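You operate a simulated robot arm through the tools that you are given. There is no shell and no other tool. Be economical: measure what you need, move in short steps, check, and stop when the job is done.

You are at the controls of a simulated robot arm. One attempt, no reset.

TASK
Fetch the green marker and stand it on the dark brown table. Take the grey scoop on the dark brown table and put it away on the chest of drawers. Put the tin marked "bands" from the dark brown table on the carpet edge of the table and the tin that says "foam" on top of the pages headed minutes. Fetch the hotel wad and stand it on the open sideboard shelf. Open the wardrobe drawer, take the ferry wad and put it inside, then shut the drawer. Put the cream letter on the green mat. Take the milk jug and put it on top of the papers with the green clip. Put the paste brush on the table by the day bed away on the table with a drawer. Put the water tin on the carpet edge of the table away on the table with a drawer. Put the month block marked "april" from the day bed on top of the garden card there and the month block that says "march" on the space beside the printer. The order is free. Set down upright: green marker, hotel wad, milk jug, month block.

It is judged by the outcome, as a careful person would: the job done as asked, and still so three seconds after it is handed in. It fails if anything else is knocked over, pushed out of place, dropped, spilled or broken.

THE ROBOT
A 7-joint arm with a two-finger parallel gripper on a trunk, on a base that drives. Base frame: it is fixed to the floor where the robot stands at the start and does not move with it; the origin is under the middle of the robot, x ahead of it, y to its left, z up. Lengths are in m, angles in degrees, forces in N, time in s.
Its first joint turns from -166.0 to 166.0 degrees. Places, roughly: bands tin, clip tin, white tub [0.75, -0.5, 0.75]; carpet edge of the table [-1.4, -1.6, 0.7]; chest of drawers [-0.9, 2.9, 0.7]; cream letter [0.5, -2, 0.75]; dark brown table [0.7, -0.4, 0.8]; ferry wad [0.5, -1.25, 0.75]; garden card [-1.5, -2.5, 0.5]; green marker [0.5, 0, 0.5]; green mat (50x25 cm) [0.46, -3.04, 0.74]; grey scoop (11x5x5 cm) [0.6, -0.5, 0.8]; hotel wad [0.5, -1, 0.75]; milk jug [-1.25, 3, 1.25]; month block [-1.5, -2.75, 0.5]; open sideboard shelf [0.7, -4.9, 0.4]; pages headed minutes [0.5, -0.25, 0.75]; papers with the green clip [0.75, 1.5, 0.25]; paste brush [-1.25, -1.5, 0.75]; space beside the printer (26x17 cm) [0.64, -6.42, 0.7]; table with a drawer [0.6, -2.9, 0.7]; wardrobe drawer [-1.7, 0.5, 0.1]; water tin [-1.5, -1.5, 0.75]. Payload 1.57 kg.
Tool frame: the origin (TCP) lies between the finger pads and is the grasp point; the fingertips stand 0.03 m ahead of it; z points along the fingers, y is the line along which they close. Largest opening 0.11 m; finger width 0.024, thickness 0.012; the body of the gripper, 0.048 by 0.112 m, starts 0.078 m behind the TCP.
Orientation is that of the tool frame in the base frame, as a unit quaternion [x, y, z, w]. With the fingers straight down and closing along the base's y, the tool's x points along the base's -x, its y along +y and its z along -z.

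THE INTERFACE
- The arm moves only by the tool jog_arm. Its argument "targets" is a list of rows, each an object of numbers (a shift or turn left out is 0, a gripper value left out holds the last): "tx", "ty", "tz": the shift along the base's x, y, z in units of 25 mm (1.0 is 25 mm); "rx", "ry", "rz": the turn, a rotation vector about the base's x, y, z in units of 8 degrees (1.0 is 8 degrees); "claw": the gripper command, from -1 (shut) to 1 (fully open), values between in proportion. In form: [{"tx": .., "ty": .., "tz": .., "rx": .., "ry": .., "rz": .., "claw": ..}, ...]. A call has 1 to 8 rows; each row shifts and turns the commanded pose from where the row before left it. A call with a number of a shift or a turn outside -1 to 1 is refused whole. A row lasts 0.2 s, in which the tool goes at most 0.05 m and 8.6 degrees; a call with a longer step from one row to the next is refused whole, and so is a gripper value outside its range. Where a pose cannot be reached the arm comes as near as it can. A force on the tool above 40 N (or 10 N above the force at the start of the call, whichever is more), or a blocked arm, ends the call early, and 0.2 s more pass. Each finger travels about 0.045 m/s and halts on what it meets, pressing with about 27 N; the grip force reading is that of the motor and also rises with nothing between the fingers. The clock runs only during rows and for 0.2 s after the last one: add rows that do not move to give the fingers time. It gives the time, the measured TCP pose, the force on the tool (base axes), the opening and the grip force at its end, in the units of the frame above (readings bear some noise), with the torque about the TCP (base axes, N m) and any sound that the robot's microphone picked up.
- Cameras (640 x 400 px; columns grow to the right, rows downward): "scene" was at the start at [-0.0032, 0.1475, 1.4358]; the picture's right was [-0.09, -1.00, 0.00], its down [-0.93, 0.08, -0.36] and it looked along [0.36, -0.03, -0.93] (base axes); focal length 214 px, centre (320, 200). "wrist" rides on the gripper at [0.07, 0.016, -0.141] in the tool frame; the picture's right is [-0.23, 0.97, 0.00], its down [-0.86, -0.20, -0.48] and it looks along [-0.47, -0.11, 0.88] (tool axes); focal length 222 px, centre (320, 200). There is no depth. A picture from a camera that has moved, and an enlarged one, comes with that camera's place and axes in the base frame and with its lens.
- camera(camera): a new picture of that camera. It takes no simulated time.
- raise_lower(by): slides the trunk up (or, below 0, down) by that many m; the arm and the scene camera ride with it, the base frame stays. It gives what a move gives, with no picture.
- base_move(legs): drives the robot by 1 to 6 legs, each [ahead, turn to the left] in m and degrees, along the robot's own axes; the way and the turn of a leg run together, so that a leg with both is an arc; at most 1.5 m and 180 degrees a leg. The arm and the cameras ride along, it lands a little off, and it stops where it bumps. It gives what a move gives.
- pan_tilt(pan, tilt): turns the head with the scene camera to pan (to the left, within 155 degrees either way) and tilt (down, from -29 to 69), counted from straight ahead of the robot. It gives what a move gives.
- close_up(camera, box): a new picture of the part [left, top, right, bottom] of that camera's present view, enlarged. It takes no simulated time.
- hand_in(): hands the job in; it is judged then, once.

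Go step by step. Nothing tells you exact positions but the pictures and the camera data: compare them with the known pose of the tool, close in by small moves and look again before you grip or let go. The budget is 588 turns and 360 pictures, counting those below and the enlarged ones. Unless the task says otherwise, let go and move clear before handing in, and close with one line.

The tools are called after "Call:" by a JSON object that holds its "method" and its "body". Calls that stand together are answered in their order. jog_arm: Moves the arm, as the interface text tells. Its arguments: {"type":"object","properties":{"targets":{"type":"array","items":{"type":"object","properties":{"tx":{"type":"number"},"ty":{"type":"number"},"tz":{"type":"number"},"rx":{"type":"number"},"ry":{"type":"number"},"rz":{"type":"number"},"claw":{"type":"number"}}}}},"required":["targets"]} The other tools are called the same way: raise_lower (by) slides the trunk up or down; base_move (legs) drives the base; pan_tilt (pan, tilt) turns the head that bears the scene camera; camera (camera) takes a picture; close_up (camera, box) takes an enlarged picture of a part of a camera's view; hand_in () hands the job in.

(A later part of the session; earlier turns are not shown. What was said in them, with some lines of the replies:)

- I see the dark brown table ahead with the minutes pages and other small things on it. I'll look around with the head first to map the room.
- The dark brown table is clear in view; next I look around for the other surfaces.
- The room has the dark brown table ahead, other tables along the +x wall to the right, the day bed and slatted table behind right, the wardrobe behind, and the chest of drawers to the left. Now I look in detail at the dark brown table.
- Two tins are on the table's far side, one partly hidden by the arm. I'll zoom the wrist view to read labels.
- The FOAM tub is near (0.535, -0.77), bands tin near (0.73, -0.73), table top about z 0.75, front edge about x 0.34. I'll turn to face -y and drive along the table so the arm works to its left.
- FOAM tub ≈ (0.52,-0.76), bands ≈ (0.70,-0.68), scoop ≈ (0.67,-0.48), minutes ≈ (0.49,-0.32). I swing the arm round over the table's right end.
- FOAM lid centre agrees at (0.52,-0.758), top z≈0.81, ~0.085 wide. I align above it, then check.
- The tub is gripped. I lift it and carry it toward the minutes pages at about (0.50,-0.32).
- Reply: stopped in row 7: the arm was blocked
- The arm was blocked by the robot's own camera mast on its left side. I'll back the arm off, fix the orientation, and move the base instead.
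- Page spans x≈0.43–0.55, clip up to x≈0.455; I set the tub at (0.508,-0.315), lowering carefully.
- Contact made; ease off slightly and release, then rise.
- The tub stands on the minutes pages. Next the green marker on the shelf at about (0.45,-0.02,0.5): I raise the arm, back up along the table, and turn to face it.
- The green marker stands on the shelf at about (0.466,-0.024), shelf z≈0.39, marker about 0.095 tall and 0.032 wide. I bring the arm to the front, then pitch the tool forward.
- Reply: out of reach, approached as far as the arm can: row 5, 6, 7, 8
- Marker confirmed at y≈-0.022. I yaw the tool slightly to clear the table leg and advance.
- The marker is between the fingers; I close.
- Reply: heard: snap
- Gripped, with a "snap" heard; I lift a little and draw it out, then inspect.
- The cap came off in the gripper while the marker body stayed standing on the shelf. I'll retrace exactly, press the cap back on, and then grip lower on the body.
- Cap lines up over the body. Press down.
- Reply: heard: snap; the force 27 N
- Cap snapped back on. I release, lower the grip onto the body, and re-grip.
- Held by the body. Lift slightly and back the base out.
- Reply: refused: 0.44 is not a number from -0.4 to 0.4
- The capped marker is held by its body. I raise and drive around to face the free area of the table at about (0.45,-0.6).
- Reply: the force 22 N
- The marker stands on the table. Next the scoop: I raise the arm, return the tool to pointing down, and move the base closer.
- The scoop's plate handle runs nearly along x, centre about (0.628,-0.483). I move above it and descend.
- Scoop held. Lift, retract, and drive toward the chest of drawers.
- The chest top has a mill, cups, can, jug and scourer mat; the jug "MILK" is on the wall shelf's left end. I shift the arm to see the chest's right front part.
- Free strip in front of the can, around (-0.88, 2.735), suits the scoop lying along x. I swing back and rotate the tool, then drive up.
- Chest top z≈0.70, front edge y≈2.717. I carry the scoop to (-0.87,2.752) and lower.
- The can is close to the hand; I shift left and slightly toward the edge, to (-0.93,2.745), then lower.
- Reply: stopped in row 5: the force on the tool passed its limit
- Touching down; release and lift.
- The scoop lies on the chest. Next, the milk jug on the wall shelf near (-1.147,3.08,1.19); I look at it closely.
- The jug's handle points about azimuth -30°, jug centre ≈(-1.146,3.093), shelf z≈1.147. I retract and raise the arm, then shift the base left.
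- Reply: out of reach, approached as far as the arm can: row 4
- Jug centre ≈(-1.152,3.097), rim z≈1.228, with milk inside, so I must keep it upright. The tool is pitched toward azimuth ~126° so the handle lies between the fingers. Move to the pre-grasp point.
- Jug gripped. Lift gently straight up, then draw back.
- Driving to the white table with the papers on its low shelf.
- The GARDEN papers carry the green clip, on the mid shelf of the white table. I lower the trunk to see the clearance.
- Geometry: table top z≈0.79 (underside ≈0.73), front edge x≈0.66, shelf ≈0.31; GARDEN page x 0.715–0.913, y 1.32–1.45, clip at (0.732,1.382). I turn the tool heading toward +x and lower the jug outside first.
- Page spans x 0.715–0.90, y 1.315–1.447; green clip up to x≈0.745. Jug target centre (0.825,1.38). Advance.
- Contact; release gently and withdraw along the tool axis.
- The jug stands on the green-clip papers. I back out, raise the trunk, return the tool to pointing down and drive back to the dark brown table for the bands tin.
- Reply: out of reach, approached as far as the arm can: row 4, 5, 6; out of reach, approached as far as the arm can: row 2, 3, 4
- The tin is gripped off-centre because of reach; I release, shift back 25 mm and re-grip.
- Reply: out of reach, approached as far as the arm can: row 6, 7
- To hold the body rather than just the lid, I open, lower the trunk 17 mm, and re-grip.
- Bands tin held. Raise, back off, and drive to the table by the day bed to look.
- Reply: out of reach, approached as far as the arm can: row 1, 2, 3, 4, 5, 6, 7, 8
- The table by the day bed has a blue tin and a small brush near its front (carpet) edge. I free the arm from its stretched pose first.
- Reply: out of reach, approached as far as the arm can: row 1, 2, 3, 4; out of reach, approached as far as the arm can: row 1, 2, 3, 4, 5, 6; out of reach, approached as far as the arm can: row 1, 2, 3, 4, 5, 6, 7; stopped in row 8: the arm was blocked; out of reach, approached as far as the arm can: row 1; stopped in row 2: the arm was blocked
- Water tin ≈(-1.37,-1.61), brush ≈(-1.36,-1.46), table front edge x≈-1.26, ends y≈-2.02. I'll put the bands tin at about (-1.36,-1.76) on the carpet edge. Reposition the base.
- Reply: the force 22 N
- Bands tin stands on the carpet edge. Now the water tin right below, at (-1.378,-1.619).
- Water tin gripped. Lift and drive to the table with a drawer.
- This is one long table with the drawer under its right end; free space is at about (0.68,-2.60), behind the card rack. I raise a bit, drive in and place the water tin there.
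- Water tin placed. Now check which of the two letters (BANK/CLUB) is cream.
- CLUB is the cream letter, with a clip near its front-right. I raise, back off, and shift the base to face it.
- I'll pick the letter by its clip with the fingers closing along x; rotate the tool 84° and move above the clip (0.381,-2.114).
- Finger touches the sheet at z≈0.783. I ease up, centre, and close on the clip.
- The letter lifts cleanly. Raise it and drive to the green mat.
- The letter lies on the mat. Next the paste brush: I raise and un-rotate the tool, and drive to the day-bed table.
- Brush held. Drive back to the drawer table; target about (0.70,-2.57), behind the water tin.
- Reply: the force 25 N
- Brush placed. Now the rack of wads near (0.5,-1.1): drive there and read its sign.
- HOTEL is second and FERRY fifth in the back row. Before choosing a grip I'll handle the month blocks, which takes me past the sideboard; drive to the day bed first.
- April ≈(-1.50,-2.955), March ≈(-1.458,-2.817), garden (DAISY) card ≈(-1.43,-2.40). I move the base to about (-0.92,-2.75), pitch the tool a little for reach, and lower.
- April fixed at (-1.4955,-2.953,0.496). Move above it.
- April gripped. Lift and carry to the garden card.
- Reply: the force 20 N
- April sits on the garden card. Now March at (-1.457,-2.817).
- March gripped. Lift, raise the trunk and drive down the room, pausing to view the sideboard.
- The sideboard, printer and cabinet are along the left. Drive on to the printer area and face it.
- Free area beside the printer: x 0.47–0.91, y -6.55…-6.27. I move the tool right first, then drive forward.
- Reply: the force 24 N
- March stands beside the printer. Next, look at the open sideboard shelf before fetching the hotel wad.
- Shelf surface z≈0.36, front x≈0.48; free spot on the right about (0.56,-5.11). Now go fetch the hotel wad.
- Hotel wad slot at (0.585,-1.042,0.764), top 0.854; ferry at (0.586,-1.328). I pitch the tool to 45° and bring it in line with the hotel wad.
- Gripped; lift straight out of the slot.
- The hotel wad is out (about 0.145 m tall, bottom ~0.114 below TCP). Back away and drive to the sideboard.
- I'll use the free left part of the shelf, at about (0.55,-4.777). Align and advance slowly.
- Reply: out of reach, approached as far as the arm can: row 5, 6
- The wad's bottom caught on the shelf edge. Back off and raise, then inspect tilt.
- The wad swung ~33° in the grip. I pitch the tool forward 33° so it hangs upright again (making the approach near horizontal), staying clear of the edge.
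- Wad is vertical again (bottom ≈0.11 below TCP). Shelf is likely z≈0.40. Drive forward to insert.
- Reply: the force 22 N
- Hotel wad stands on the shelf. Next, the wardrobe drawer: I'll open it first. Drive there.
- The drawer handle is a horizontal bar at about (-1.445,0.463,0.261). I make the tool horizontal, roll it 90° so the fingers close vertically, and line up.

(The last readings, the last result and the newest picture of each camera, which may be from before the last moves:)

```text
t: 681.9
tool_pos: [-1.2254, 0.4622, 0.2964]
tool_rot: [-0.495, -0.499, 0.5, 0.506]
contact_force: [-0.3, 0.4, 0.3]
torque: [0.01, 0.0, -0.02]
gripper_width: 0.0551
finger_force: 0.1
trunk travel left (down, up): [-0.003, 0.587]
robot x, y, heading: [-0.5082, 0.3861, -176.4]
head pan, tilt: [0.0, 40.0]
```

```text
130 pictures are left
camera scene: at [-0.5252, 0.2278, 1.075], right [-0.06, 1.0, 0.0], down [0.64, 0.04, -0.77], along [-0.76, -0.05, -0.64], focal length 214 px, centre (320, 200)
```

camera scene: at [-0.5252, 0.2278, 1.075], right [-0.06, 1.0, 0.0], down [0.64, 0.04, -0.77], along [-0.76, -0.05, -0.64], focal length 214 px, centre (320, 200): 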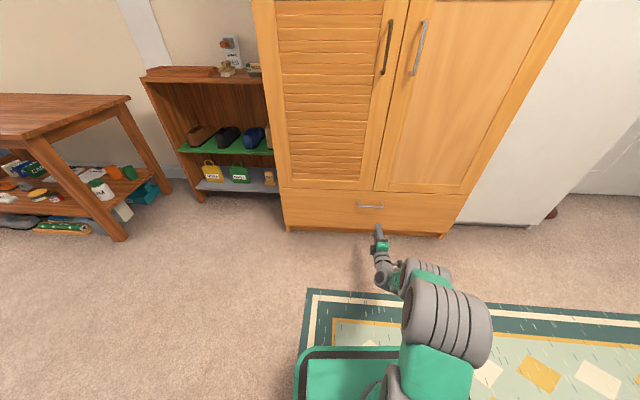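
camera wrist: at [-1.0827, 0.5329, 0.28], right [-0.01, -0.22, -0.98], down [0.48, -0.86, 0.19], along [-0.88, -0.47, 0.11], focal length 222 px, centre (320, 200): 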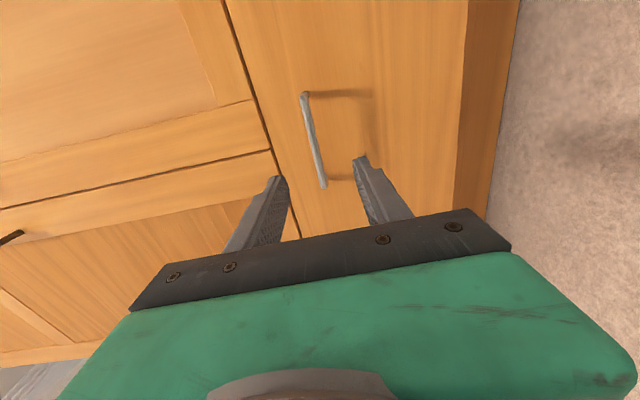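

Triangulated: handle bar at (-1.398,0.455,0.307). Advance onto it.

Call:
{"method": "jog_arm", "body": {"targets": [{"tx": -1, "tz": 0.4, "ty": -0.2}, {"tx": -1}, {"tx": -1}, {"tx": -1}, {"tx": -1}, {"tx": -0.5}]}}

Call:
{"method": "camera", "body": {"camera": "wrist"}}

```text
t: 683.3
tool_pos: [-1.3648, 0.4569, 0.3052]
tool_rot: [-0.497, -0.499, 0.499, 0.505]
contact_force: [-1.0, 0.7, 0.1]
torque: [0.0, 0.0, 0.05]
gripper_width: 0.0549
finger_force: 0.1
trunk travel left (down, up): [-0.003, 0.587]
robot x, y, heading: [-0.5103, 0.3841, -176.4]
head pan, tilt: [0.0, 40.0]
```

```text
129 pictures are left
camera wrist: at [-1.2223, 0.5269, 0.2898], right [-0.01, -0.22, -0.98], down [0.48, -0.86, 0.19], along [-0.88, -0.46, 0.11], focal length 222 px, centre (320, 200)
```

wrist: 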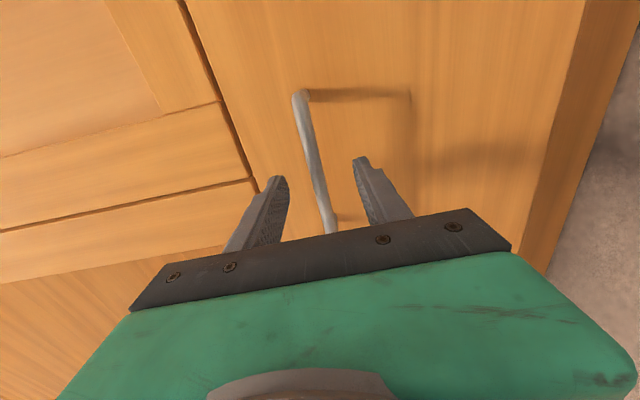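

Call:
{"method": "jog_arm", "body": {"targets": [{"tx": -0.6}, {"tx": -0.6}, {"claw": -1}, {}, {}, {}]}}

Call:
{"method": "camera", "body": {"camera": "wrist"}}

```text
t: 684.7
tool_pos: [-1.3926, 0.4571, 0.3072]
tool_rot: [-0.495, -0.499, 0.5, 0.506]
contact_force: [-2.7, 0.4, 3.1]
torque: [-0.64, 0.0, -0.1]
gripper_width: 0.0118
finger_force: 26.7
trunk travel left (down, up): [-0.003, 0.587]
robot x, y, heading: [-0.5123, 0.3829, -176.5]
head pan, tilt: [0.0, 40.0]
```

```text
128 pictures are left
camera wrist: at [-1.2514, 0.5268, 0.2917], right [-0.01, -0.22, -0.98], down [0.48, -0.86, 0.19], along [-0.88, -0.47, 0.12], focal length 222 px, centre (320, 200)
```

wrist: 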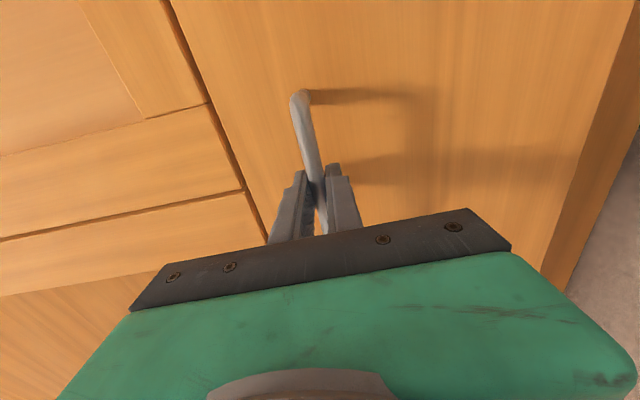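

Gripped the handle; pull the drawer out toward +x.

Call:
{"method": "jog_arm", "body": {"targets": [{"tx": 0.5}, {"tx": 0.8}, {"tx": 0.9}, {"tx": 0.9}, {"tx": 0.9}, {"tx": 0.9}, {"tx": 0.9}, {"tx": 0.9}]}}

Call:
{"method": "jog_arm", "body": {"targets": [{"tx": 0.8}, {"tx": 0.8}, {"tx": 0.8}, {"tx": 0.8}]}}

Call:
{"method": "camera", "body": {"camera": "scene"}}

```text
t: 686.5
tool_pos: [-1.2233, 0.4554, 0.3089]
tool_rot: [-0.494, -0.501, 0.501, 0.504]
contact_force: [0.6, -24.5, 12.1]
torque: [-0.59, 0.03, -0.19]
gripper_width: 0.0117
finger_force: 29.5
trunk travel left (down, up): [-0.003, 0.587]
robot x, y, heading: [-0.5121, 0.3811, -176.6]
head pan, tilt: [0.0, 40.0]
```

```text
t: 687.5
tool_pos: [-1.1437, 0.4576, 0.3079]
tool_rot: [-0.495, -0.499, 0.5, 0.507]
contact_force: [1.7, -18.8, 23.6]
torque: [-0.63, 0.08, -0.44]
gripper_width: 0.0118
finger_force: 29.2
trunk travel left (down, up): [-0.003, 0.587]
robot x, y, heading: [-0.5091, 0.3845, -176.7]
head pan, tilt: [0.0, 40.0]
```

```text
127 pictures are left
camera scene: at [-0.5239, 0.2272, 1.0751], right [-0.06, 1.0, 0.0], down [0.64, 0.04, -0.77], along [-0.77, -0.04, -0.64], focal length 214 px, centre (320, 200)
```

scene: 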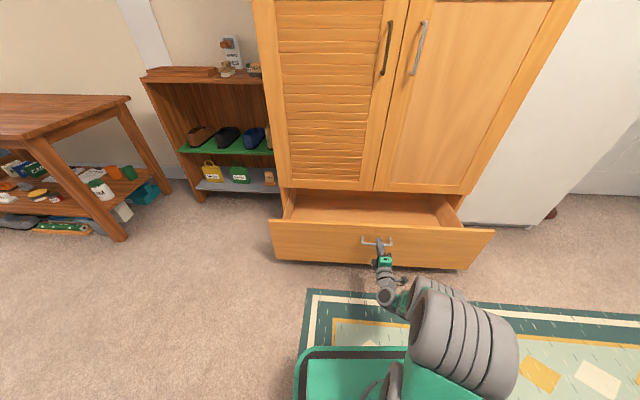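

Drawer is open. Release the handle and back off, then fetch the ferry wad with a vertical tool.

Call:
{"method": "jog_arm", "body": {"targets": [{"claw": 0.0}, {}, {"tx": 0.5}, {"tx": 1}, {"tx": 1}]}}

Call:
{"method": "base_move", "body": {"legs": [[-0.15, 0]]}}

Call:
{"method": "camera", "body": {"camera": "wrist"}}

Call:
{"method": "camera", "body": {"camera": "scene"}}

```text
t: 688.7
tool_pos: [-1.0813, 0.4579, 0.3056]
tool_rot: [-0.496, -0.499, 0.5, 0.505]
contact_force: [0.3, -0.9, 0.2]
torque: [0.03, -0.02, -0.01]
gripper_width: 0.0549
finger_force: 0.0
trunk travel left (down, up): [-0.003, 0.587]
robot x, y, heading: [-0.511, 0.385, -176.5]
head pan, tilt: [0.0, 40.0]
```

```text
t: 690.1
tool_pos: [-0.9322, 0.4655, 0.3052]
tool_rot: [-0.495, -0.5, 0.5, 0.506]
contact_force: [1.0, -0.3, -0.2]
torque: [-0.02, -0.03, 0.01]
gripper_width: 0.0548
finger_force: 0.1
trunk travel left (down, up): [-0.003, 0.587]
robot x, y, heading: [-0.3608, 0.3948, -177.0]
head pan, tilt: [0.0, 40.0]
```

```text
126 pictures are left
camera wrist: at [-0.7911, 0.5356, 0.2885], right [-0.01, -0.22, -0.98], down [0.48, -0.86, 0.19], along [-0.88, -0.47, 0.11], focal length 222 px, centre (320, 200)
```

wrist: 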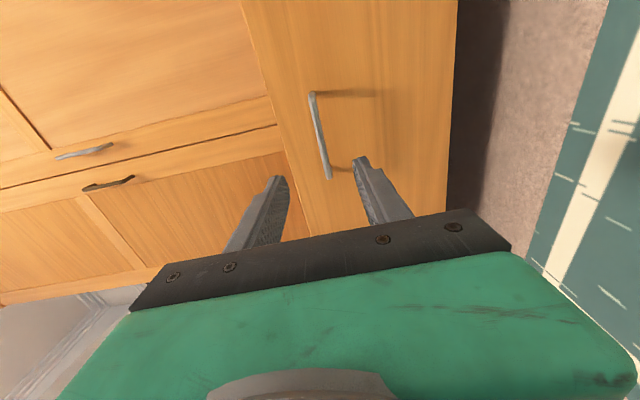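

```text
125 pictures are left
camera scene: at [-0.3759, 0.2369, 1.075], right [-0.06, 1.0, 0.0], down [0.64, 0.04, -0.77], along [-0.76, -0.05, -0.64], focal length 214 px, centre (320, 200)
```

scene: 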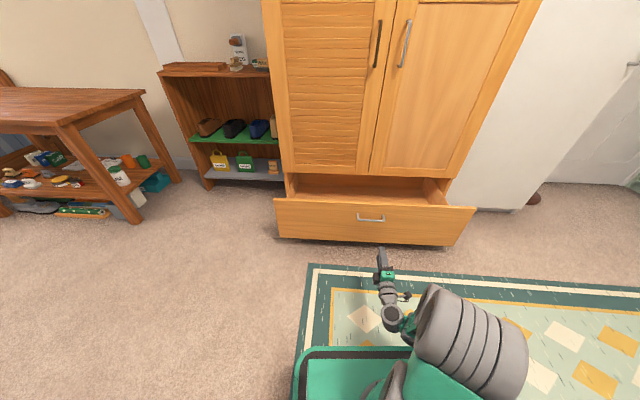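

Call:
{"method": "raise_lower", "body": {"by": 0.4}}

Call:
{"method": "jog_arm", "body": {"targets": [{"rx": -1, "tz": 0.5}, {"rx": -1, "tz": 0.5}, {"rx": -1, "tz": 0.5}, {"rx": -1, "tz": 0.5}, {"rx": -1, "tz": 0.5}, {"rx": -1, "tz": 0.5}, {"rx": -1, "tz": 0.5}, {"rx": -1, "tz": 0.5}]}}

Call:
{"method": "jog_arm", "body": {"targets": [{"rx": -1, "tz": 0.5}, {"rx": -1, "tz": 0.5}, {"rx": -1, "tz": 0.5}, {"rx": -0.25, "ry": -0.7}, {"ry": -1}, {"ry": -1}, {"ry": -1}, {"ry": -1}]}}

Call:
{"method": "jog_arm", "body": {"targets": [{"ry": -1}, {"ry": -1}, {"ry": -1}, {"ry": -1}, {"ry": -1}, {"ry": -1}, {"ry": -0.55}]}}

```text
t: 693.9
tool_pos: [-0.9323, 0.4654, 0.7035]
tool_rot: [-0.495, -0.5, 0.5, 0.505]
contact_force: [-0.2, 0.2, 0.0]
torque: [-0.02, -0.01, 0.0]
gripper_width: 0.0552
finger_force: 0.0
trunk travel left (down, up): [-0.403, 0.187]
robot x, y, heading: [-0.3626, 0.3951, -176.7]
head pan, tilt: [0.0, 40.0]
```

```text
t: 695.7
tool_pos: [-0.9321, 0.4644, 0.8034]
tool_rot: [-0.688, -0.158, 0.689, 0.165]
contact_force: [0.3, 0.3, 0.0]
torque: [-0.02, 0.03, 0.03]
gripper_width: 0.0551
finger_force: 0.1
trunk travel left (down, up): [-0.403, 0.187]
robot x, y, heading: [-0.3624, 0.3951, -176.5]
head pan, tilt: [0.0, 40.0]
```

```text
t: 697.5
tool_pos: [-0.932, 0.4639, 0.8422]
tool_rot: [0.898, 0.003, -0.441, -0.005]
contact_force: [0.1, 0.1, -0.3]
torque: [0.01, 0.01, -0.03]
gripper_width: 0.0549
finger_force: 0.1
trunk travel left (down, up): [-0.403, 0.187]
robot x, y, heading: [-0.3625, 0.3964, -176.8]
head pan, tilt: [0.0, 40.0]
```

```text
t: 699.1
tool_pos: [-0.9326, 0.465, 0.8411]
tool_rot: [1.0, 0.005, 0.001, -0.005]
contact_force: [-0.6, 0.0, 0.5]
torque: [0.01, -0.01, 0.01]
gripper_width: 0.055
finger_force: 0.0
trunk travel left (down, up): [-0.403, 0.187]
robot x, y, heading: [-0.3622, 0.3944, -176.5]
head pan, tilt: [0.0, 40.0]
```

Call:
{"method": "jog_arm", "body": {"targets": [{"tz": 1}, {"tz": 1}, {"tz": 1}, {"tz": 1}, {"tz": 1}]}}

Call:
{"method": "base_move", "body": {"legs": [[0, 90.3], [1.4, 0], [0.34, 0], [0, 86.4], [0.15, 0]]}}

Call:
{"method": "camera", "body": {"camera": "wrist"}}

Call:
{"method": "camera", "body": {"camera": "scene"}}

```text
t: 700.3
tool_pos: [-0.9306, 0.4664, 0.9682]
tool_rot: [1.0, 0.005, 0.0, -0.004]
contact_force: [-0.7, 0.4, -0.3]
torque: [-0.04, -0.02, 0.0]
gripper_width: 0.0552
finger_force: 0.0
trunk travel left (down, up): [-0.403, 0.187]
robot x, y, heading: [-0.3627, 0.3925, -176.6]
head pan, tilt: [0.0, 40.0]
```

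```text
t: 717.7
tool_pos: [0.3984, -1.5187, 0.9684]
tool_rot: [0.051, 0.999, -0.005, 0.0]
contact_force: [-0.4, -0.6, -0.1]
torque: [0.0, 0.02, 0.02]
gripper_width: 0.0552
finger_force: 0.0
trunk travel left (down, up): [-0.403, 0.187]
robot x, y, heading: [-0.1579, -1.3809, -3.2]
head pan, tilt: [0.0, 40.0]
```

```text
124 pictures are left
camera wrist: at [0.3319, -1.4942, 1.1102], right [0.33, 0.95, -0.01], down [0.83, -0.28, 0.48], along [0.45, -0.16, -0.88], focal length 222 px, centre (320, 200)
```

wrist: 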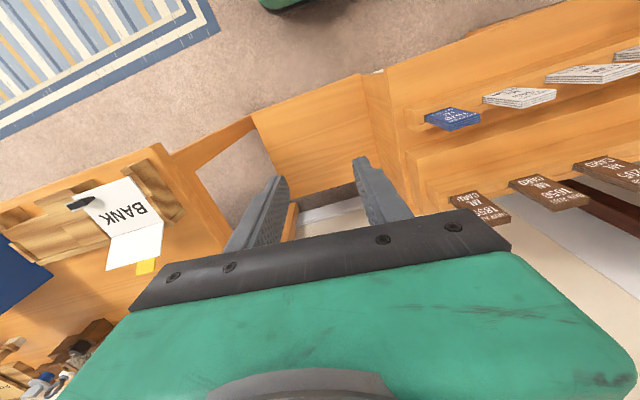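

```text
123 pictures are left
camera scene: at [-0.1236, -1.2334, 1.4749], right [-0.05, -1.0, 0.0], down [-0.64, 0.03, -0.77], along [0.76, -0.04, -0.64], focal length 214 px, centre (320, 200)
```

scene: 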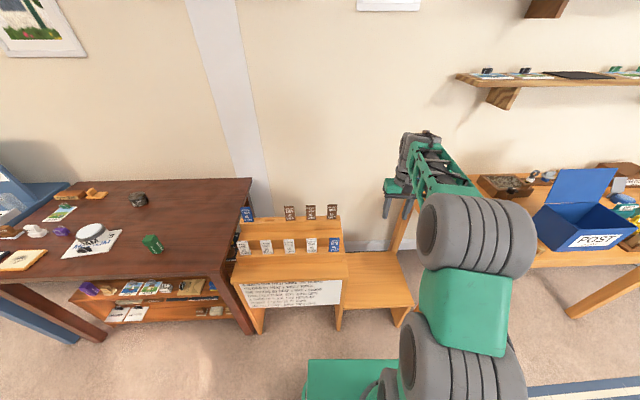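

Call:
{"method": "jog_arm", "body": {"targets": [{"ty": 1, "tx": 0.5, "rz": 0.2}, {"ty": 1, "tx": 0.5, "rz": 0.2}, {"ty": 1, "tx": 0.5, "rz": 0.2}, {"ty": 1, "tx": 0.5, "rz": 0.13}, {"ty": 1, "tx": 0.5}, {"ty": 1, "tx": 0.5}, {"ty": 1, "tx": 0.5}, {"ty": 0.6, "tx": 0.5, "claw": 0.3}]}}

Call:
{"method": "camera", "body": {"camera": "wrist"}}

```text
t: 719.5
tool_pos: [0.4992, -1.331, 0.9667]
tool_rot: [0.0, 1.0, -0.005, -0.001]
contact_force: [0.8, -0.4, 0.4]
torque: [-0.02, 0.01, -0.01]
gripper_width: 0.0715
finger_force: 0.1
trunk travel left (down, up): [-0.403, 0.187]
robot x, y, heading: [-0.1571, -1.3845, -3.1]
head pan, tilt: [0.0, 40.0]
```

```text
122 pictures are left
camera wrist: at [0.4291, -1.3133, 1.1102], right [0.23, 0.97, -0.01], down [0.86, -0.2, 0.48], along [0.47, -0.12, -0.88], focal length 222 px, centre (320, 200)
```

wrist: 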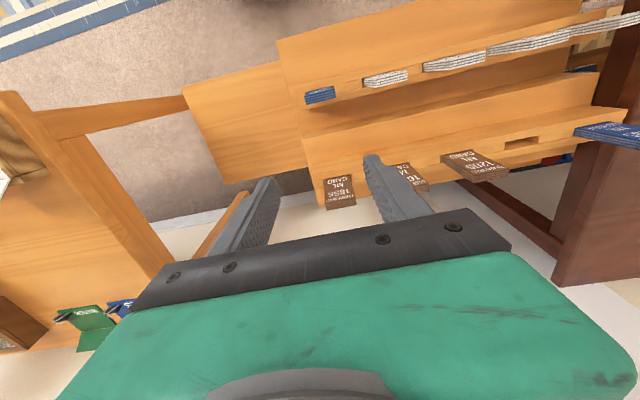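

Call:
{"method": "base_move", "body": {"legs": [[0.16, 3]]}}

Call:
{"method": "camera", "body": {"camera": "wrist"}}

```text
t: 720.9
tool_pos: [0.6545, -1.3018, 0.9678]
tool_rot: [-0.026, 1.0, -0.005, 0.0]
contact_force: [0.0, 0.5, 0.0]
torque: [0.01, -0.02, 0.01]
gripper_width: 0.0713
finger_force: 0.1
trunk travel left (down, up): [-0.403, 0.187]
robot x, y, heading: [0.0025, -1.388, -0.1]
head pan, tilt: [0.0, 40.0]
```

```text
121 pictures are left
camera wrist: at [0.5837, -1.287, 1.1101], right [0.18, 0.98, -0.01], down [0.86, -0.15, 0.48], along [0.47, -0.09, -0.88], focal length 222 px, centre (320, 200)
```

wrist: 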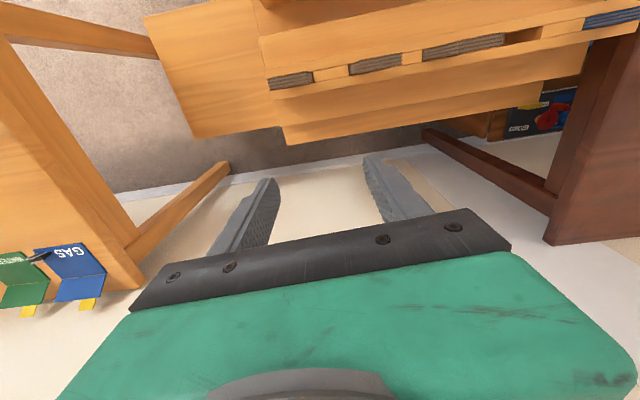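

Call:
{"method": "jog_arm", "body": {"targets": [{"tx": -0.97, "ty": -0.25, "rz": -0.37}, {"tx": -0.97, "ty": -0.25}, {"tx": -0.97, "ty": -0.25}, {"tz": -1}, {"tz": -1}]}}

Call:
{"method": "camera", "body": {"camera": "wrist"}}

```text
t: 722.1
tool_pos: [0.5824, -1.3197, 0.9174]
tool_rot: [-0.001, 1.0, -0.004, 0.0]
contact_force: [0.0, 0.0, 0.1]
torque: [0.03, -0.01, -0.02]
gripper_width: 0.0714
finger_force: 0.0
trunk travel left (down, up): [-0.403, 0.187]
robot x, y, heading: [-0.0016, -1.3888, 0.2]
head pan, tilt: [0.0, 40.0]
```

```text
120 pictures are left
camera wrist: at [0.5126, -1.3006, 1.06], right [0.23, 0.97, -0.01], down [0.86, -0.19, 0.48], along [0.47, -0.12, -0.88], focal length 222 px, centre (320, 200)
```

wrist: 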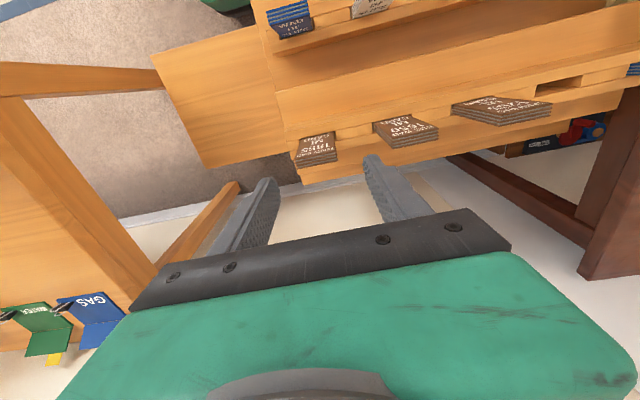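

Call:
{"method": "jog_arm", "body": {"targets": [{"tz": -1, "tx": -0.1, "ty": -0.06}, {"tz": -1}, {"tz": -1}, {"tz": -0.7}, {"claw": -1}, {}, {}, {}]}}

Call:
{"method": "jog_arm", "body": {"targets": [{"tz": 0.3}, {"tz": 0.6}, {"tz": 0.8}, {"tz": 1}, {"tz": 1}, {"tz": 1}]}}

Call:
{"method": "camera", "body": {"camera": "wrist"}}

Call:
{"method": "close_up", "body": {"camera": "scene", "box": [270, 150, 430, 250]}}

```text
t: 723.9
tool_pos: [0.5794, -1.3202, 0.8257]
tool_rot: [0.0, 1.0, -0.005, -0.002]
contact_force: [-0.2, 0.3, -0.2]
torque: [0.0, 0.02, 0.0]
gripper_width: 0.0414
finger_force: 26.8
trunk travel left (down, up): [-0.403, 0.187]
robot x, y, heading: [-0.0014, -1.3928, 0.1]
head pan, tilt: [0.0, 40.0]
```

```text
t: 725.3
tool_pos: [0.5771, -1.3227, 0.9432]
tool_rot: [-0.001, 1.0, -0.004, 0.0]
contact_force: [-0.2, -0.3, -0.9]
torque: [0.01, 0.0, -0.01]
gripper_width: 0.0416
finger_force: 27.2
trunk travel left (down, up): [-0.403, 0.187]
robot x, y, heading: [0.0018, -1.3899, -0.2]
head pan, tilt: [0.0, 40.0]
```

```text
119 pictures are left
camera wrist: at [0.5071, -1.3051, 1.086], right [0.23, 0.97, -0.01], down [0.86, -0.19, 0.48], along [0.47, -0.12, -0.88], focal length 222 px, centre (320, 200)
```

wrist: 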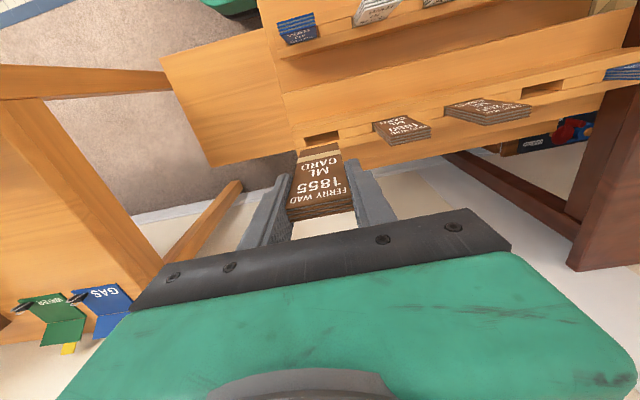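

```text
4.00 times, centred on (350, 200) of scene
camera zoom: at [0.0272, -1.2359, 1.4749], right [0.0, -1.0, 0.0], down [-0.64, 0.0, -0.77], along [0.77, 0.0, -0.64], focal length 858 px, centre (200, 200)
```

zoom: 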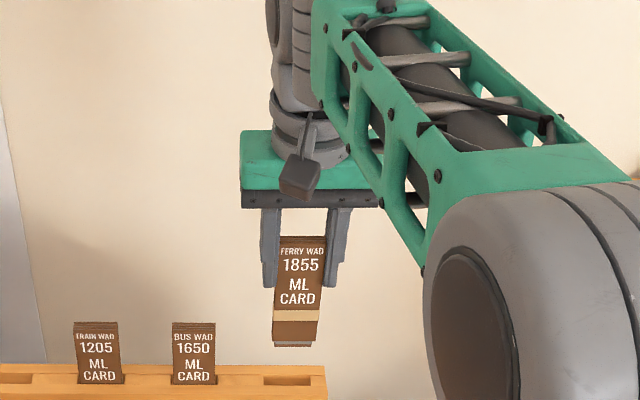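

Ferry wad held. Drive to the open drawer.

Call:
{"method": "base_move", "body": {"legs": [[-0.38, 0], [0, 90], [1.4, 0], [0.47, 0], [0, 90]]}}

Call:
{"method": "camera", "body": {"camera": "scene"}}

Call:
{"method": "camera", "body": {"camera": "wrist"}}

```text
t: 744.1
tool_pos: [-0.9654, 0.3699, 0.9443]
tool_rot: [1.0, 0.014, 0.0, -0.004]
contact_force: [-0.2, 0.8, 0.0]
torque: [-0.03, -0.05, 0.02]
gripper_width: 0.041
finger_force: 27.9
trunk travel left (down, up): [-0.403, 0.187]
robot x, y, heading: [-0.3939, 0.4487, -178.5]
head pan, tilt: [0.0, 40.0]
```

```text
117 pictures are left
camera scene: at [-0.4113, 0.2935, 1.4749], right [-0.03, 1.0, 0.0], down [0.64, 0.02, -0.77], along [-0.77, -0.02, -0.64], focal length 214 px, centre (320, 200)
```

scene: 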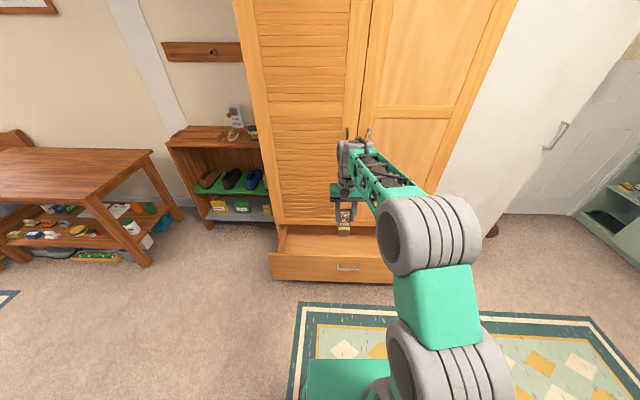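

```text
116 pictures are left
camera wrist: at [-0.8946, 0.3552, 1.0857], right [-0.2, -0.98, -0.01], down [-0.86, 0.17, 0.48], along [-0.47, 0.1, -0.88], focal length 222 px, centre (320, 200)
```

wrist: 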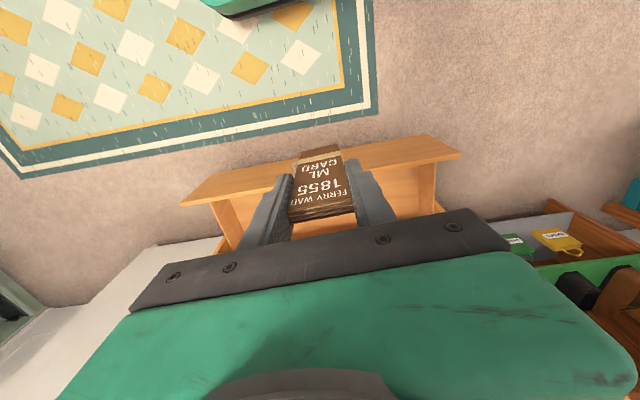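

Drawer opening spans x≈-1.44…-1.225. I drive forward so the wad is over it, then lower.

Call:
{"method": "base_move", "body": {"legs": [[0.35, -1]]}}

Call:
{"method": "raise_lower", "body": {"by": -0.4}}

Call:
{"method": "camera", "body": {"camera": "wrist"}}

Call:
{"method": "camera", "body": {"camera": "scene"}}

```text
t: 746.4
tool_pos: [-1.3209, 0.3734, 0.9426]
tool_rot: [1.0, 0.005, 0.001, -0.005]
contact_force: [-0.2, -0.4, -0.5]
torque: [0.05, -0.01, 0.0]
gripper_width: 0.0411
finger_force: 27.5
trunk travel left (down, up): [-0.403, 0.187]
robot x, y, heading: [-0.7464, 0.4443, -179.4]
head pan, tilt: [0.0, 40.0]
```

```text
t: 750.3
tool_pos: [-1.3213, 0.3744, 0.5438]
tool_rot: [1.0, 0.005, 0.0, -0.005]
contact_force: [0.2, 0.0, 0.8]
torque: [0.0, 0.01, 0.02]
gripper_width: 0.0416
finger_force: 26.9
trunk travel left (down, up): [-0.003, 0.587]
robot x, y, heading: [-0.7443, 0.4473, -179.4]
head pan, tilt: [0.0, 40.0]
```

```text
115 pictures are left
camera wrist: at [-1.2512, 0.3579, 0.6857], right [-0.22, -0.98, -0.01], down [-0.86, 0.19, 0.48], along [-0.47, 0.11, -0.88], focal length 222 px, centre (320, 200)
```

wrist: 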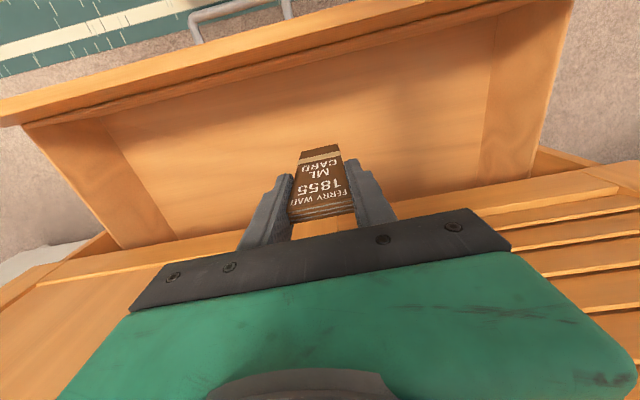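

```text
114 pictures are left
camera scene: at [-0.769, 0.2876, 1.075], right [-0.01, 1.0, 0.0], down [0.64, 0.01, -0.77], along [-0.77, -0.01, -0.64], focal length 214 px, centre (320, 200)
```

scene: 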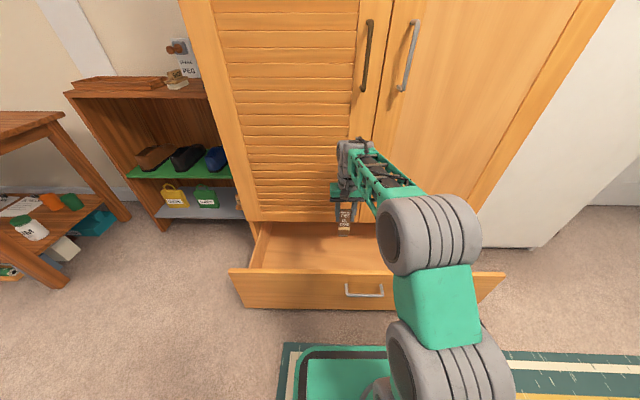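

Call:
{"method": "jog_arm", "body": {"targets": [{"tx": -1}, {"tx": -1}, {"tz": -1}, {"tz": -1}, {"tz": -1}, {"tz": -1}, {"tz": -1}, {"tz": -1}]}}

Call:
{"method": "camera", "body": {"camera": "wrist"}}

Call:
{"method": "camera", "body": {"camera": "scene"}}

```text
t: 752.1
tool_pos: [-1.3726, 0.3735, 0.3918]
tool_rot: [1.0, 0.006, 0.001, -0.005]
contact_force: [0.8, 0.5, 0.1]
torque: [-0.01, 0.03, -0.01]
gripper_width: 0.0411
finger_force: 27.6
trunk travel left (down, up): [-0.003, 0.587]
robot x, y, heading: [-0.746, 0.4448, -179.4]
head pan, tilt: [0.0, 40.0]
```

```text
113 pictures are left
camera wrist: at [-1.3024, 0.3575, 0.5354], right [-0.22, -0.98, -0.01], down [-0.86, 0.19, 0.48], along [-0.47, 0.11, -0.88], focal length 222 px, centre (320, 200)
```

wrist: 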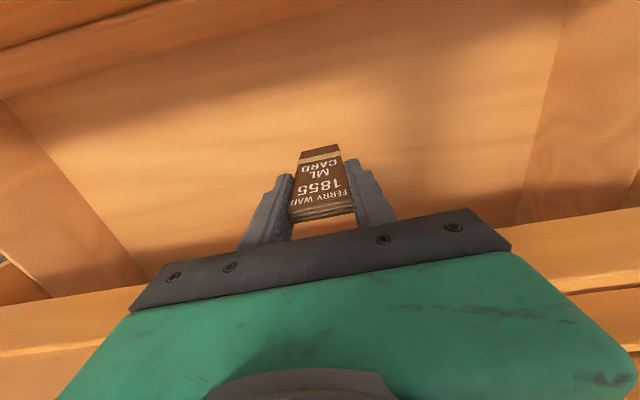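

```text
112 pictures are left
camera scene: at [-0.7689, 0.2877, 1.075], right [-0.01, 1.0, 0.0], down [0.64, 0.01, -0.77], along [-0.77, -0.01, -0.64], focal length 214 px, centre (320, 200)
```

scene: 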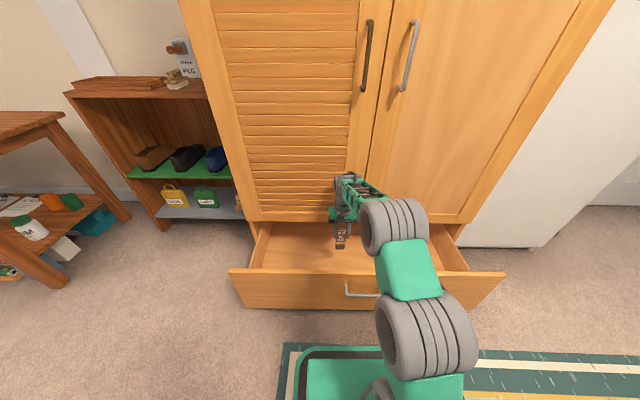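

Call:
{"method": "jog_arm", "body": {"targets": [{"tz": -0.8}, {"tz": -0.8}, {"tz": -0.8}, {"tz": -0.8}]}}

Call:
{"method": "close_up", "body": {"camera": "scene", "box": [220, 180, 460, 330]}}

Call:
{"method": "camera", "body": {"camera": "wrist"}}

```text
t: 753.1
tool_pos: [-1.3722, 0.3744, 0.3132]
tool_rot: [1.0, 0.005, 0.0, -0.005]
contact_force: [0.3, -0.2, -0.1]
torque: [0.02, 0.0, 0.0]
gripper_width: 0.0414
finger_force: 27.3
trunk travel left (down, up): [-0.003, 0.587]
robot x, y, heading: [-0.747, 0.4438, -179.5]
head pan, tilt: [0.0, 40.0]
```

```text
2.67 times, centred on (340, 255) of scene
camera zoom: at [-0.7689, 0.2877, 1.075], right [-0.01, 1.0, 0.0], down [0.64, 0.01, -0.77], along [-0.77, -0.01, -0.64], focal length 572 px, centre (267, 53)
```

zoom: 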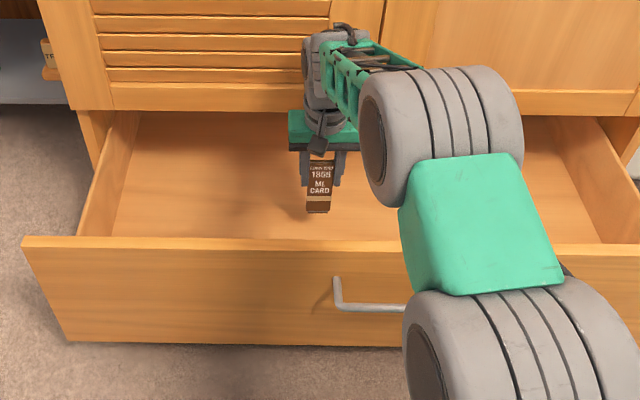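

```text
110 pictures are left
camera wrist: at [-1.3018, 0.3586, 0.455], right [-0.22, -0.98, -0.01], down [-0.86, 0.19, 0.48], along [-0.47, 0.11, -0.88], focal length 222 px, centre (320, 200)
```

wrist: 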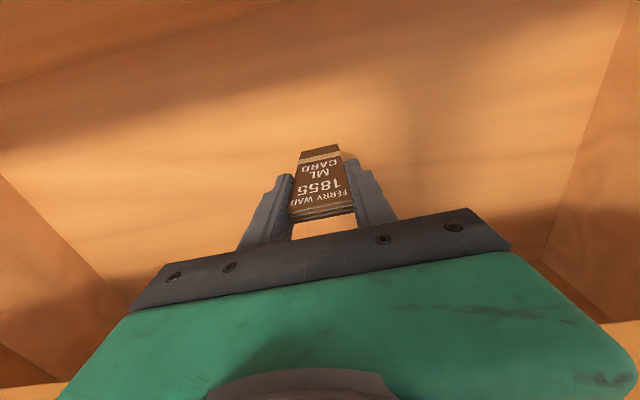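

Call:
{"method": "jog_arm", "body": {"targets": [{"tz": -0.6}, {"tz": -0.6}, {"tz": -0.4}, {"tz": -0.4}, {"tz": -0.3}, {"tz": -0.3}]}}

Call:
{"method": "jog_arm", "body": {"targets": [{"tz": -0.25}, {"tz": -0.25}, {"tz": -0.25}, {"tz": -0.25}]}}

Call:
{"method": "camera", "body": {"camera": "wrist"}}

```text
t: 754.5
tool_pos: [-1.3687, 0.3724, 0.247]
tool_rot: [1.0, 0.006, 0.001, -0.005]
contact_force: [0.1, -0.6, -0.6]
torque: [0.03, 0.02, 0.01]
gripper_width: 0.0413
finger_force: 26.9
trunk travel left (down, up): [-0.003, 0.587]
robot x, y, heading: [-0.7472, 0.4428, -179.7]
head pan, tilt: [0.0, 40.0]
```

```text
t: 755.5
tool_pos: [-1.3713, 0.3751, 0.2257]
tool_rot: [1.0, 0.004, -0.001, -0.004]
contact_force: [1.8, 3.0, 9.8]
torque: [0.13, -0.13, 0.02]
gripper_width: 0.0412
finger_force: 26.3
trunk travel left (down, up): [-0.003, 0.587]
robot x, y, heading: [-0.7481, 0.4452, -179.6]
head pan, tilt: [0.0, 40.0]
```

```text
109 pictures are left
camera wrist: at [-1.3017, 0.3577, 0.3674], right [-0.22, -0.98, -0.01], down [-0.86, 0.19, 0.48], along [-0.47, 0.11, -0.88], focal length 222 px, centre (320, 200)
```

wrist: 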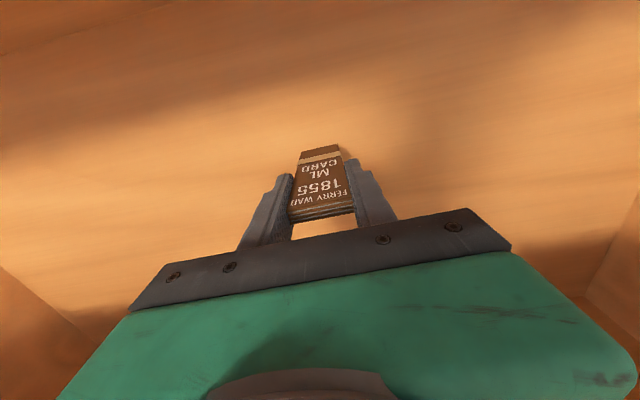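

Wad is touching the drawer floor; release and lift out.

Call:
{"method": "jog_arm", "body": {"targets": [{"tz": 0.05}, {"claw": -0.1}, {"claw": 0.2}, {}, {"tz": 0.5}, {"tz": 1}, {"tz": 1}, {"tz": 1}]}}

Call:
{"method": "camera", "body": {"camera": "wrist"}}

Call:
{"method": "jog_arm", "body": {"targets": [{"tz": 1}, {"tz": 1}, {"tz": 1}, {"tz": 1}, {"tz": 1}, {"tz": 1}, {"tz": 1}]}}

```text
t: 757.3
tool_pos: [-1.3703, 0.3737, 0.3128]
tool_rot: [1.0, 0.004, 0.001, -0.004]
contact_force: [0.3, 0.5, 0.9]
torque: [0.0, -0.02, 0.03]
gripper_width: 0.0658
finger_force: 0.2
trunk travel left (down, up): [-0.003, 0.587]
robot x, y, heading: [-0.7487, 0.4457, -179.6]
head pan, tilt: [0.0, 40.0]
```

```text
108 pictures are left
camera wrist: at [-1.3007, 0.3569, 0.4552], right [-0.22, -0.98, -0.01], down [-0.86, 0.19, 0.48], along [-0.47, 0.11, -0.88], focal length 222 px, centre (320, 200)
```

wrist: 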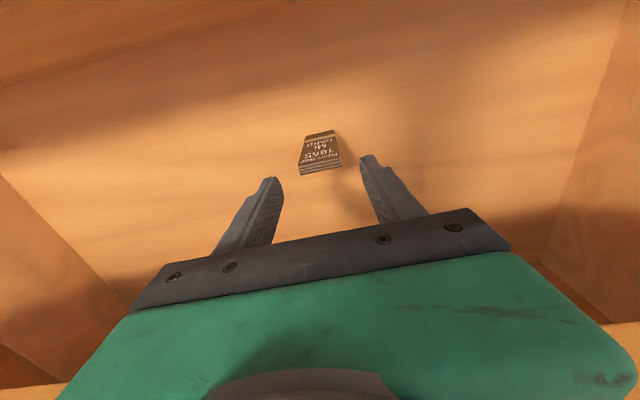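

```text
t: 758.9
tool_pos: [-1.3702, 0.3723, 0.4897]
tool_rot: [1.0, 0.006, 0.002, -0.005]
contact_force: [0.4, 0.3, -0.1]
torque: [0.02, 0.02, -0.04]
gripper_width: 0.0658
finger_force: 0.0
trunk travel left (down, up): [-0.003, 0.587]
robot x, y, heading: [-0.7466, 0.443, -179.3]
head pan, tilt: [0.0, 40.0]
```

The wad stands in the drawer. Back off, close the fingers, point the tool forward and push the drawer shut.

Call:
{"method": "base_move", "body": {"legs": [[-0.4, 0]]}}

Call:
{"method": "jog_arm", "body": {"targets": [{"ry": 1, "ty": 0.4, "claw": -1}, {"ry": 1, "ty": 0.4}, {"ry": 1, "ty": 0.4}, {"ry": 1, "ty": 0.4}, {"ry": 1, "ty": 0.4}, {"ry": 1, "ty": 0.4}, {"ry": 1, "tz": -0.8}, {"ry": 1, "tz": -0.8}]}}

Call:
{"method": "jog_arm", "body": {"targets": [{"ry": 1, "tz": -1}, {"ry": 1, "tz": -1}, {"ry": 0.8, "tz": -1}, {"tz": -1}, {"tz": -1}, {"tz": -1}, {"tz": -1}, {"tz": -1}]}}

Call:
{"method": "camera", "body": {"camera": "wrist"}}

Call:
{"method": "camera", "body": {"camera": "scene"}}

```text
t: 761.4
tool_pos: [-0.9654, 0.3798, 0.4884]
tool_rot: [1.0, 0.0, 0.001, -0.004]
contact_force: [-0.6, -0.2, 0.3]
torque: [0.02, -0.04, -0.01]
gripper_width: 0.066
finger_force: 0.0
trunk travel left (down, up): [-0.003, 0.587]
robot x, y, heading: [-0.3423, 0.4448, 180.0]
head pan, tilt: [0.0, 40.0]
```

```text
t: 763.2
tool_pos: [-0.9642, 0.439, 0.4509]
tool_rot: [0.848, -0.002, -0.531, -0.003]
contact_force: [0.1, 0.5, -0.1]
torque: [0.0, -0.03, -0.03]
gripper_width: 0.0002
finger_force: 21.5
trunk travel left (down, up): [-0.003, 0.587]
robot x, y, heading: [-0.3451, 0.4459, 180.1]
head pan, tilt: [0.0, 40.0]
```

```text
t: 765.0
tool_pos: [-0.966, 0.4394, 0.249]
tool_rot: [0.729, -0.002, -0.685, -0.002]
contact_force: [-0.4, 0.3, 0.4]
torque: [-0.05, 0.01, -0.02]
gripper_width: 0.0001
finger_force: 21.7
trunk travel left (down, up): [-0.003, 0.587]
robot x, y, heading: [-0.3441, 0.4433, 180.0]
head pan, tilt: [0.0, 40.0]
```

```text
107 pictures are left
camera wrist: at [-0.8213, 0.4219, 0.1893], right [-0.02, -0.97, 0.23], down [0.42, 0.2, 0.88], along [-0.9, 0.12, 0.41], focal length 222 px, centre (320, 200)
```

wrist: 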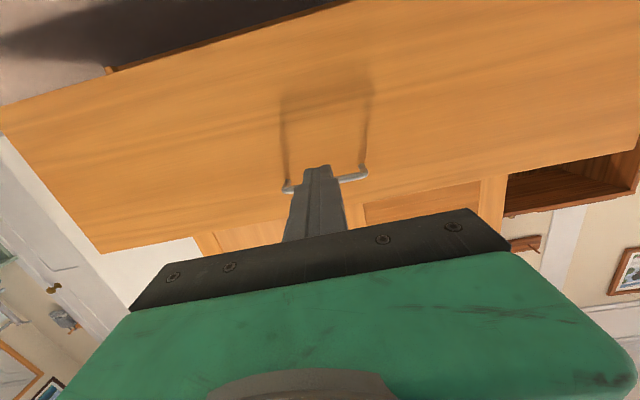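

```text
106 pictures are left
camera scene: at [-0.3652, 0.2896, 1.075], right [0.0, 1.0, 0.0], down [0.64, 0.0, -0.77], along [-0.77, 0.0, -0.64], focal length 214 px, centre (320, 200)
```

scene: 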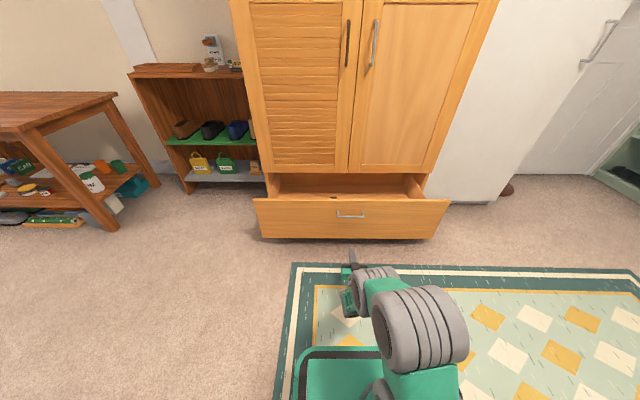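

Call:
{"method": "jog_arm", "body": {"targets": [{"tz": -1}, {"tz": -1}]}}

Call:
{"method": "base_move", "body": {"legs": [[0.27, 0]]}}

Call:
{"method": "camera", "body": {"camera": "wrist"}}

Call:
{"method": "camera", "body": {"camera": "scene"}}

```text
t: 765.6
tool_pos: [-0.9665, 0.4397, 0.1996]
tool_rot: [0.729, -0.003, -0.685, -0.004]
contact_force: [0.4, -0.2, -0.3]
torque: [-0.05, 0.0, -0.01]
gripper_width: 0.0
finger_force: 21.5
trunk travel left (down, up): [-0.003, 0.587]
robot x, y, heading: [-0.3375, 0.4489, 179.9]
head pan, tilt: [0.0, 40.0]
```

```text
t: 767.5
tool_pos: [-1.2392, 0.4343, 0.2004]
tool_rot: [0.729, 0.001, -0.684, 0.001]
contact_force: [0.1, 0.2, 1.3]
torque: [-0.02, 0.03, -0.02]
gripper_width: 0.0002
finger_force: 21.7
trunk travel left (down, up): [-0.003, 0.587]
robot x, y, heading: [-0.615, 0.4441, -179.7]
head pan, tilt: [0.0, 40.0]
```

```text
105 pictures are left
camera wrist: at [-1.0936, 0.4178, 0.1401], right [-0.01, -0.97, 0.23], down [0.42, 0.2, 0.88], along [-0.91, 0.11, 0.41], focal length 222 px, centre (320, 200)
```

wrist: 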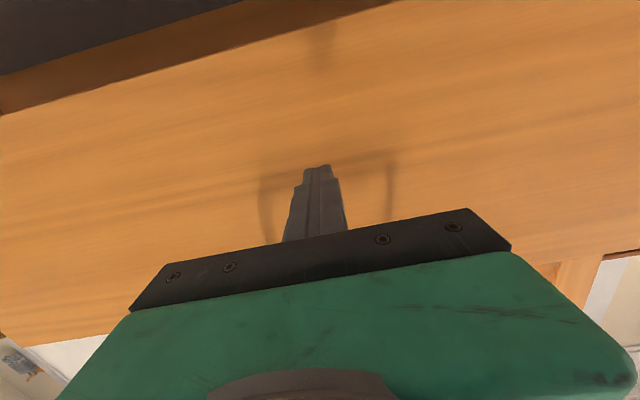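

```text
104 pictures are left
camera scene: at [-0.6369, 0.2882, 1.0749], right [-0.01, 1.0, 0.0], down [0.64, 0.01, -0.77], along [-0.77, -0.01, -0.64], focal length 214 px, centre (320, 200)
```

scene: 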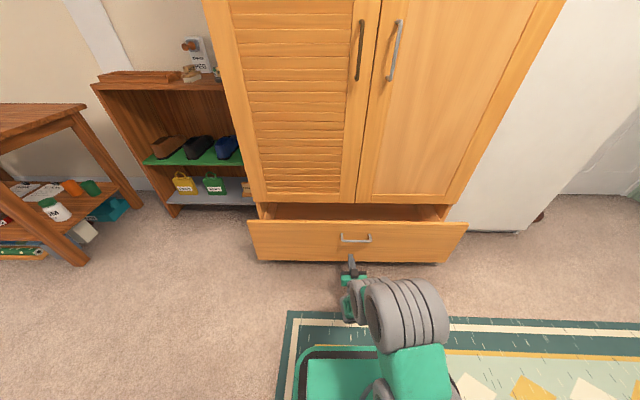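

Call:
{"method": "base_move", "body": {"legs": [[0.12, 0]]}}

Call:
{"method": "jog_arm", "body": {"targets": [{"tx": -0.6}, {"tx": -0.6}, {"tx": -0.6}, {"tx": -0.6}]}}

Call:
{"method": "close_up", "body": {"camera": "scene", "box": [220, 160, 480, 322]}}

```text
t: 768.8
tool_pos: [-1.3599, 0.4338, 0.1986]
tool_rot: [0.73, -0.001, -0.684, -0.001]
contact_force: [0.3, 0.0, 0.3]
torque: [-0.01, 0.03, 0.0]
gripper_width: 0.0001
finger_force: 20.9
trunk travel left (down, up): [-0.003, 0.587]
robot x, y, heading: [-0.7318, 0.4422, -179.6]
head pan, tilt: [0.0, 40.0]
```

```text
t: 769.7
tool_pos: [-1.408, 0.4337, 0.1981]
tool_rot: [0.73, 0.001, -0.683, -0.001]
contact_force: [2.8, 1.0, 0.4]
torque: [-0.01, 0.06, -0.05]
gripper_width: 0.0
finger_force: 21.5
trunk travel left (down, up): [-0.003, 0.587]
robot x, y, heading: [-0.7351, 0.4492, -179.4]
head pan, tilt: [0.0, 40.0]
stopped in row 4: the force on the tool passed its limit (the readings are from after the stop); the commanded pose is now the measured one
```

```text
2.46 times, centred on (350, 241) of scene
camera zoom: at [-0.7566, 0.2873, 1.0749], right [-0.01, 1.0, 0.0], down [0.64, 0.0, -0.77], along [-0.77, -0.01, -0.64], focal length 528 px, centre (246, 99)
```

zoom: 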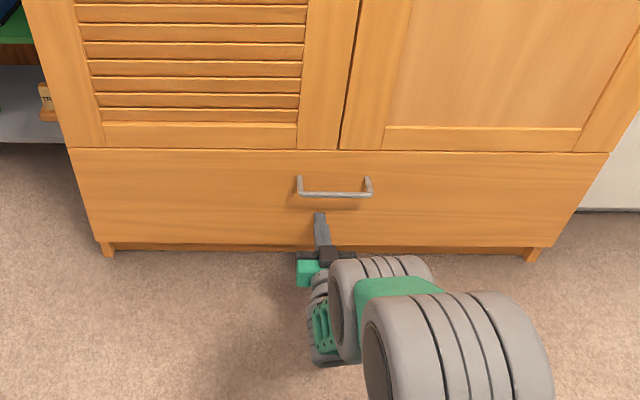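

The drawer is shut flush. I back off and take a last look around before handing in.

Call:
{"method": "base_move", "body": {"legs": [[-0.4, 0]]}}

Call:
{"method": "camera", "body": {"camera": "scene"}}

Call:
{"method": "pan_tilt", "body": {"pan": 140, "tilt": 15}}

Call:
{"method": "camera", "body": {"camera": "scene"}}

```text
t: 772.2
tool_pos: [-1.007, 0.4315, 0.1999]
tool_rot: [0.73, 0.005, -0.683, 0.003]
contact_force: [-0.2, 0.2, -0.1]
torque: [0.0, 0.0, 0.01]
gripper_width: 0.0
finger_force: 21.5
trunk travel left (down, up): [-0.003, 0.587]
robot x, y, heading: [-0.333, 0.4491, -179.0]
head pan, tilt: [0.0, 40.0]
```

```text
102 pictures are left
camera scene: at [-0.3555, 0.292, 1.0749], right [-0.02, 1.0, 0.0], down [0.64, 0.01, -0.77], along [-0.77, -0.01, -0.64], focal length 214 px, centre (320, 200)
```

scene: 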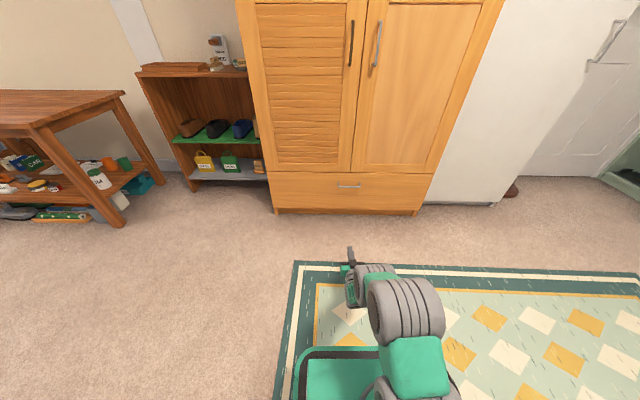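

```text
t: 774.4
tool_pos: [-1.0069, 0.4321, 0.1987]
tool_rot: [0.73, 0.005, -0.684, 0.003]
contact_force: [0.2, -0.1, -0.2]
torque: [-0.02, -0.03, 0.0]
gripper_width: 0.0001
finger_force: 21.2
trunk travel left (down, up): [-0.003, 0.587]
robot x, y, heading: [-0.3341, 0.4498, -179.0]
head pan, tilt: [140.0, 15.0]
```

```text
101 pictures are left
camera scene: at [-0.1979, 0.2347, 1.1145], right [-0.63, -0.78, 0.0], down [-0.2, 0.16, -0.97], along [0.75, -0.61, -0.26], focal length 214 px, centre (320, 200)
```

scene: 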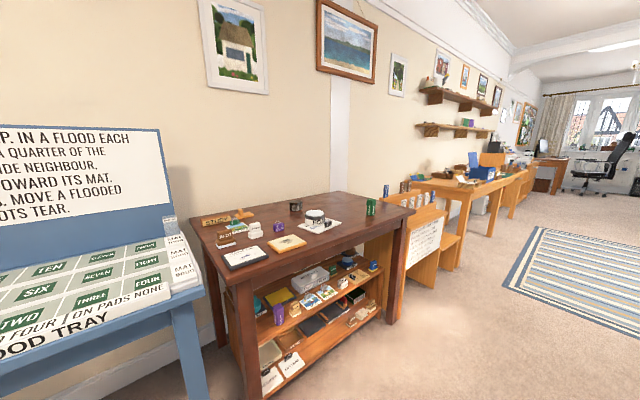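

The marker and tub stand as placed and everything checks out; handing in.

Call:
{"method": "hand_in", "body": {}}

```text
The job is handed in.
```

All twelve items were moved to the places you named, the wardrobe drawer is shut with the ferry wad inside, and the job is handed in; the green marker's cap came off on the first grip and was pressed back on until it snapped.
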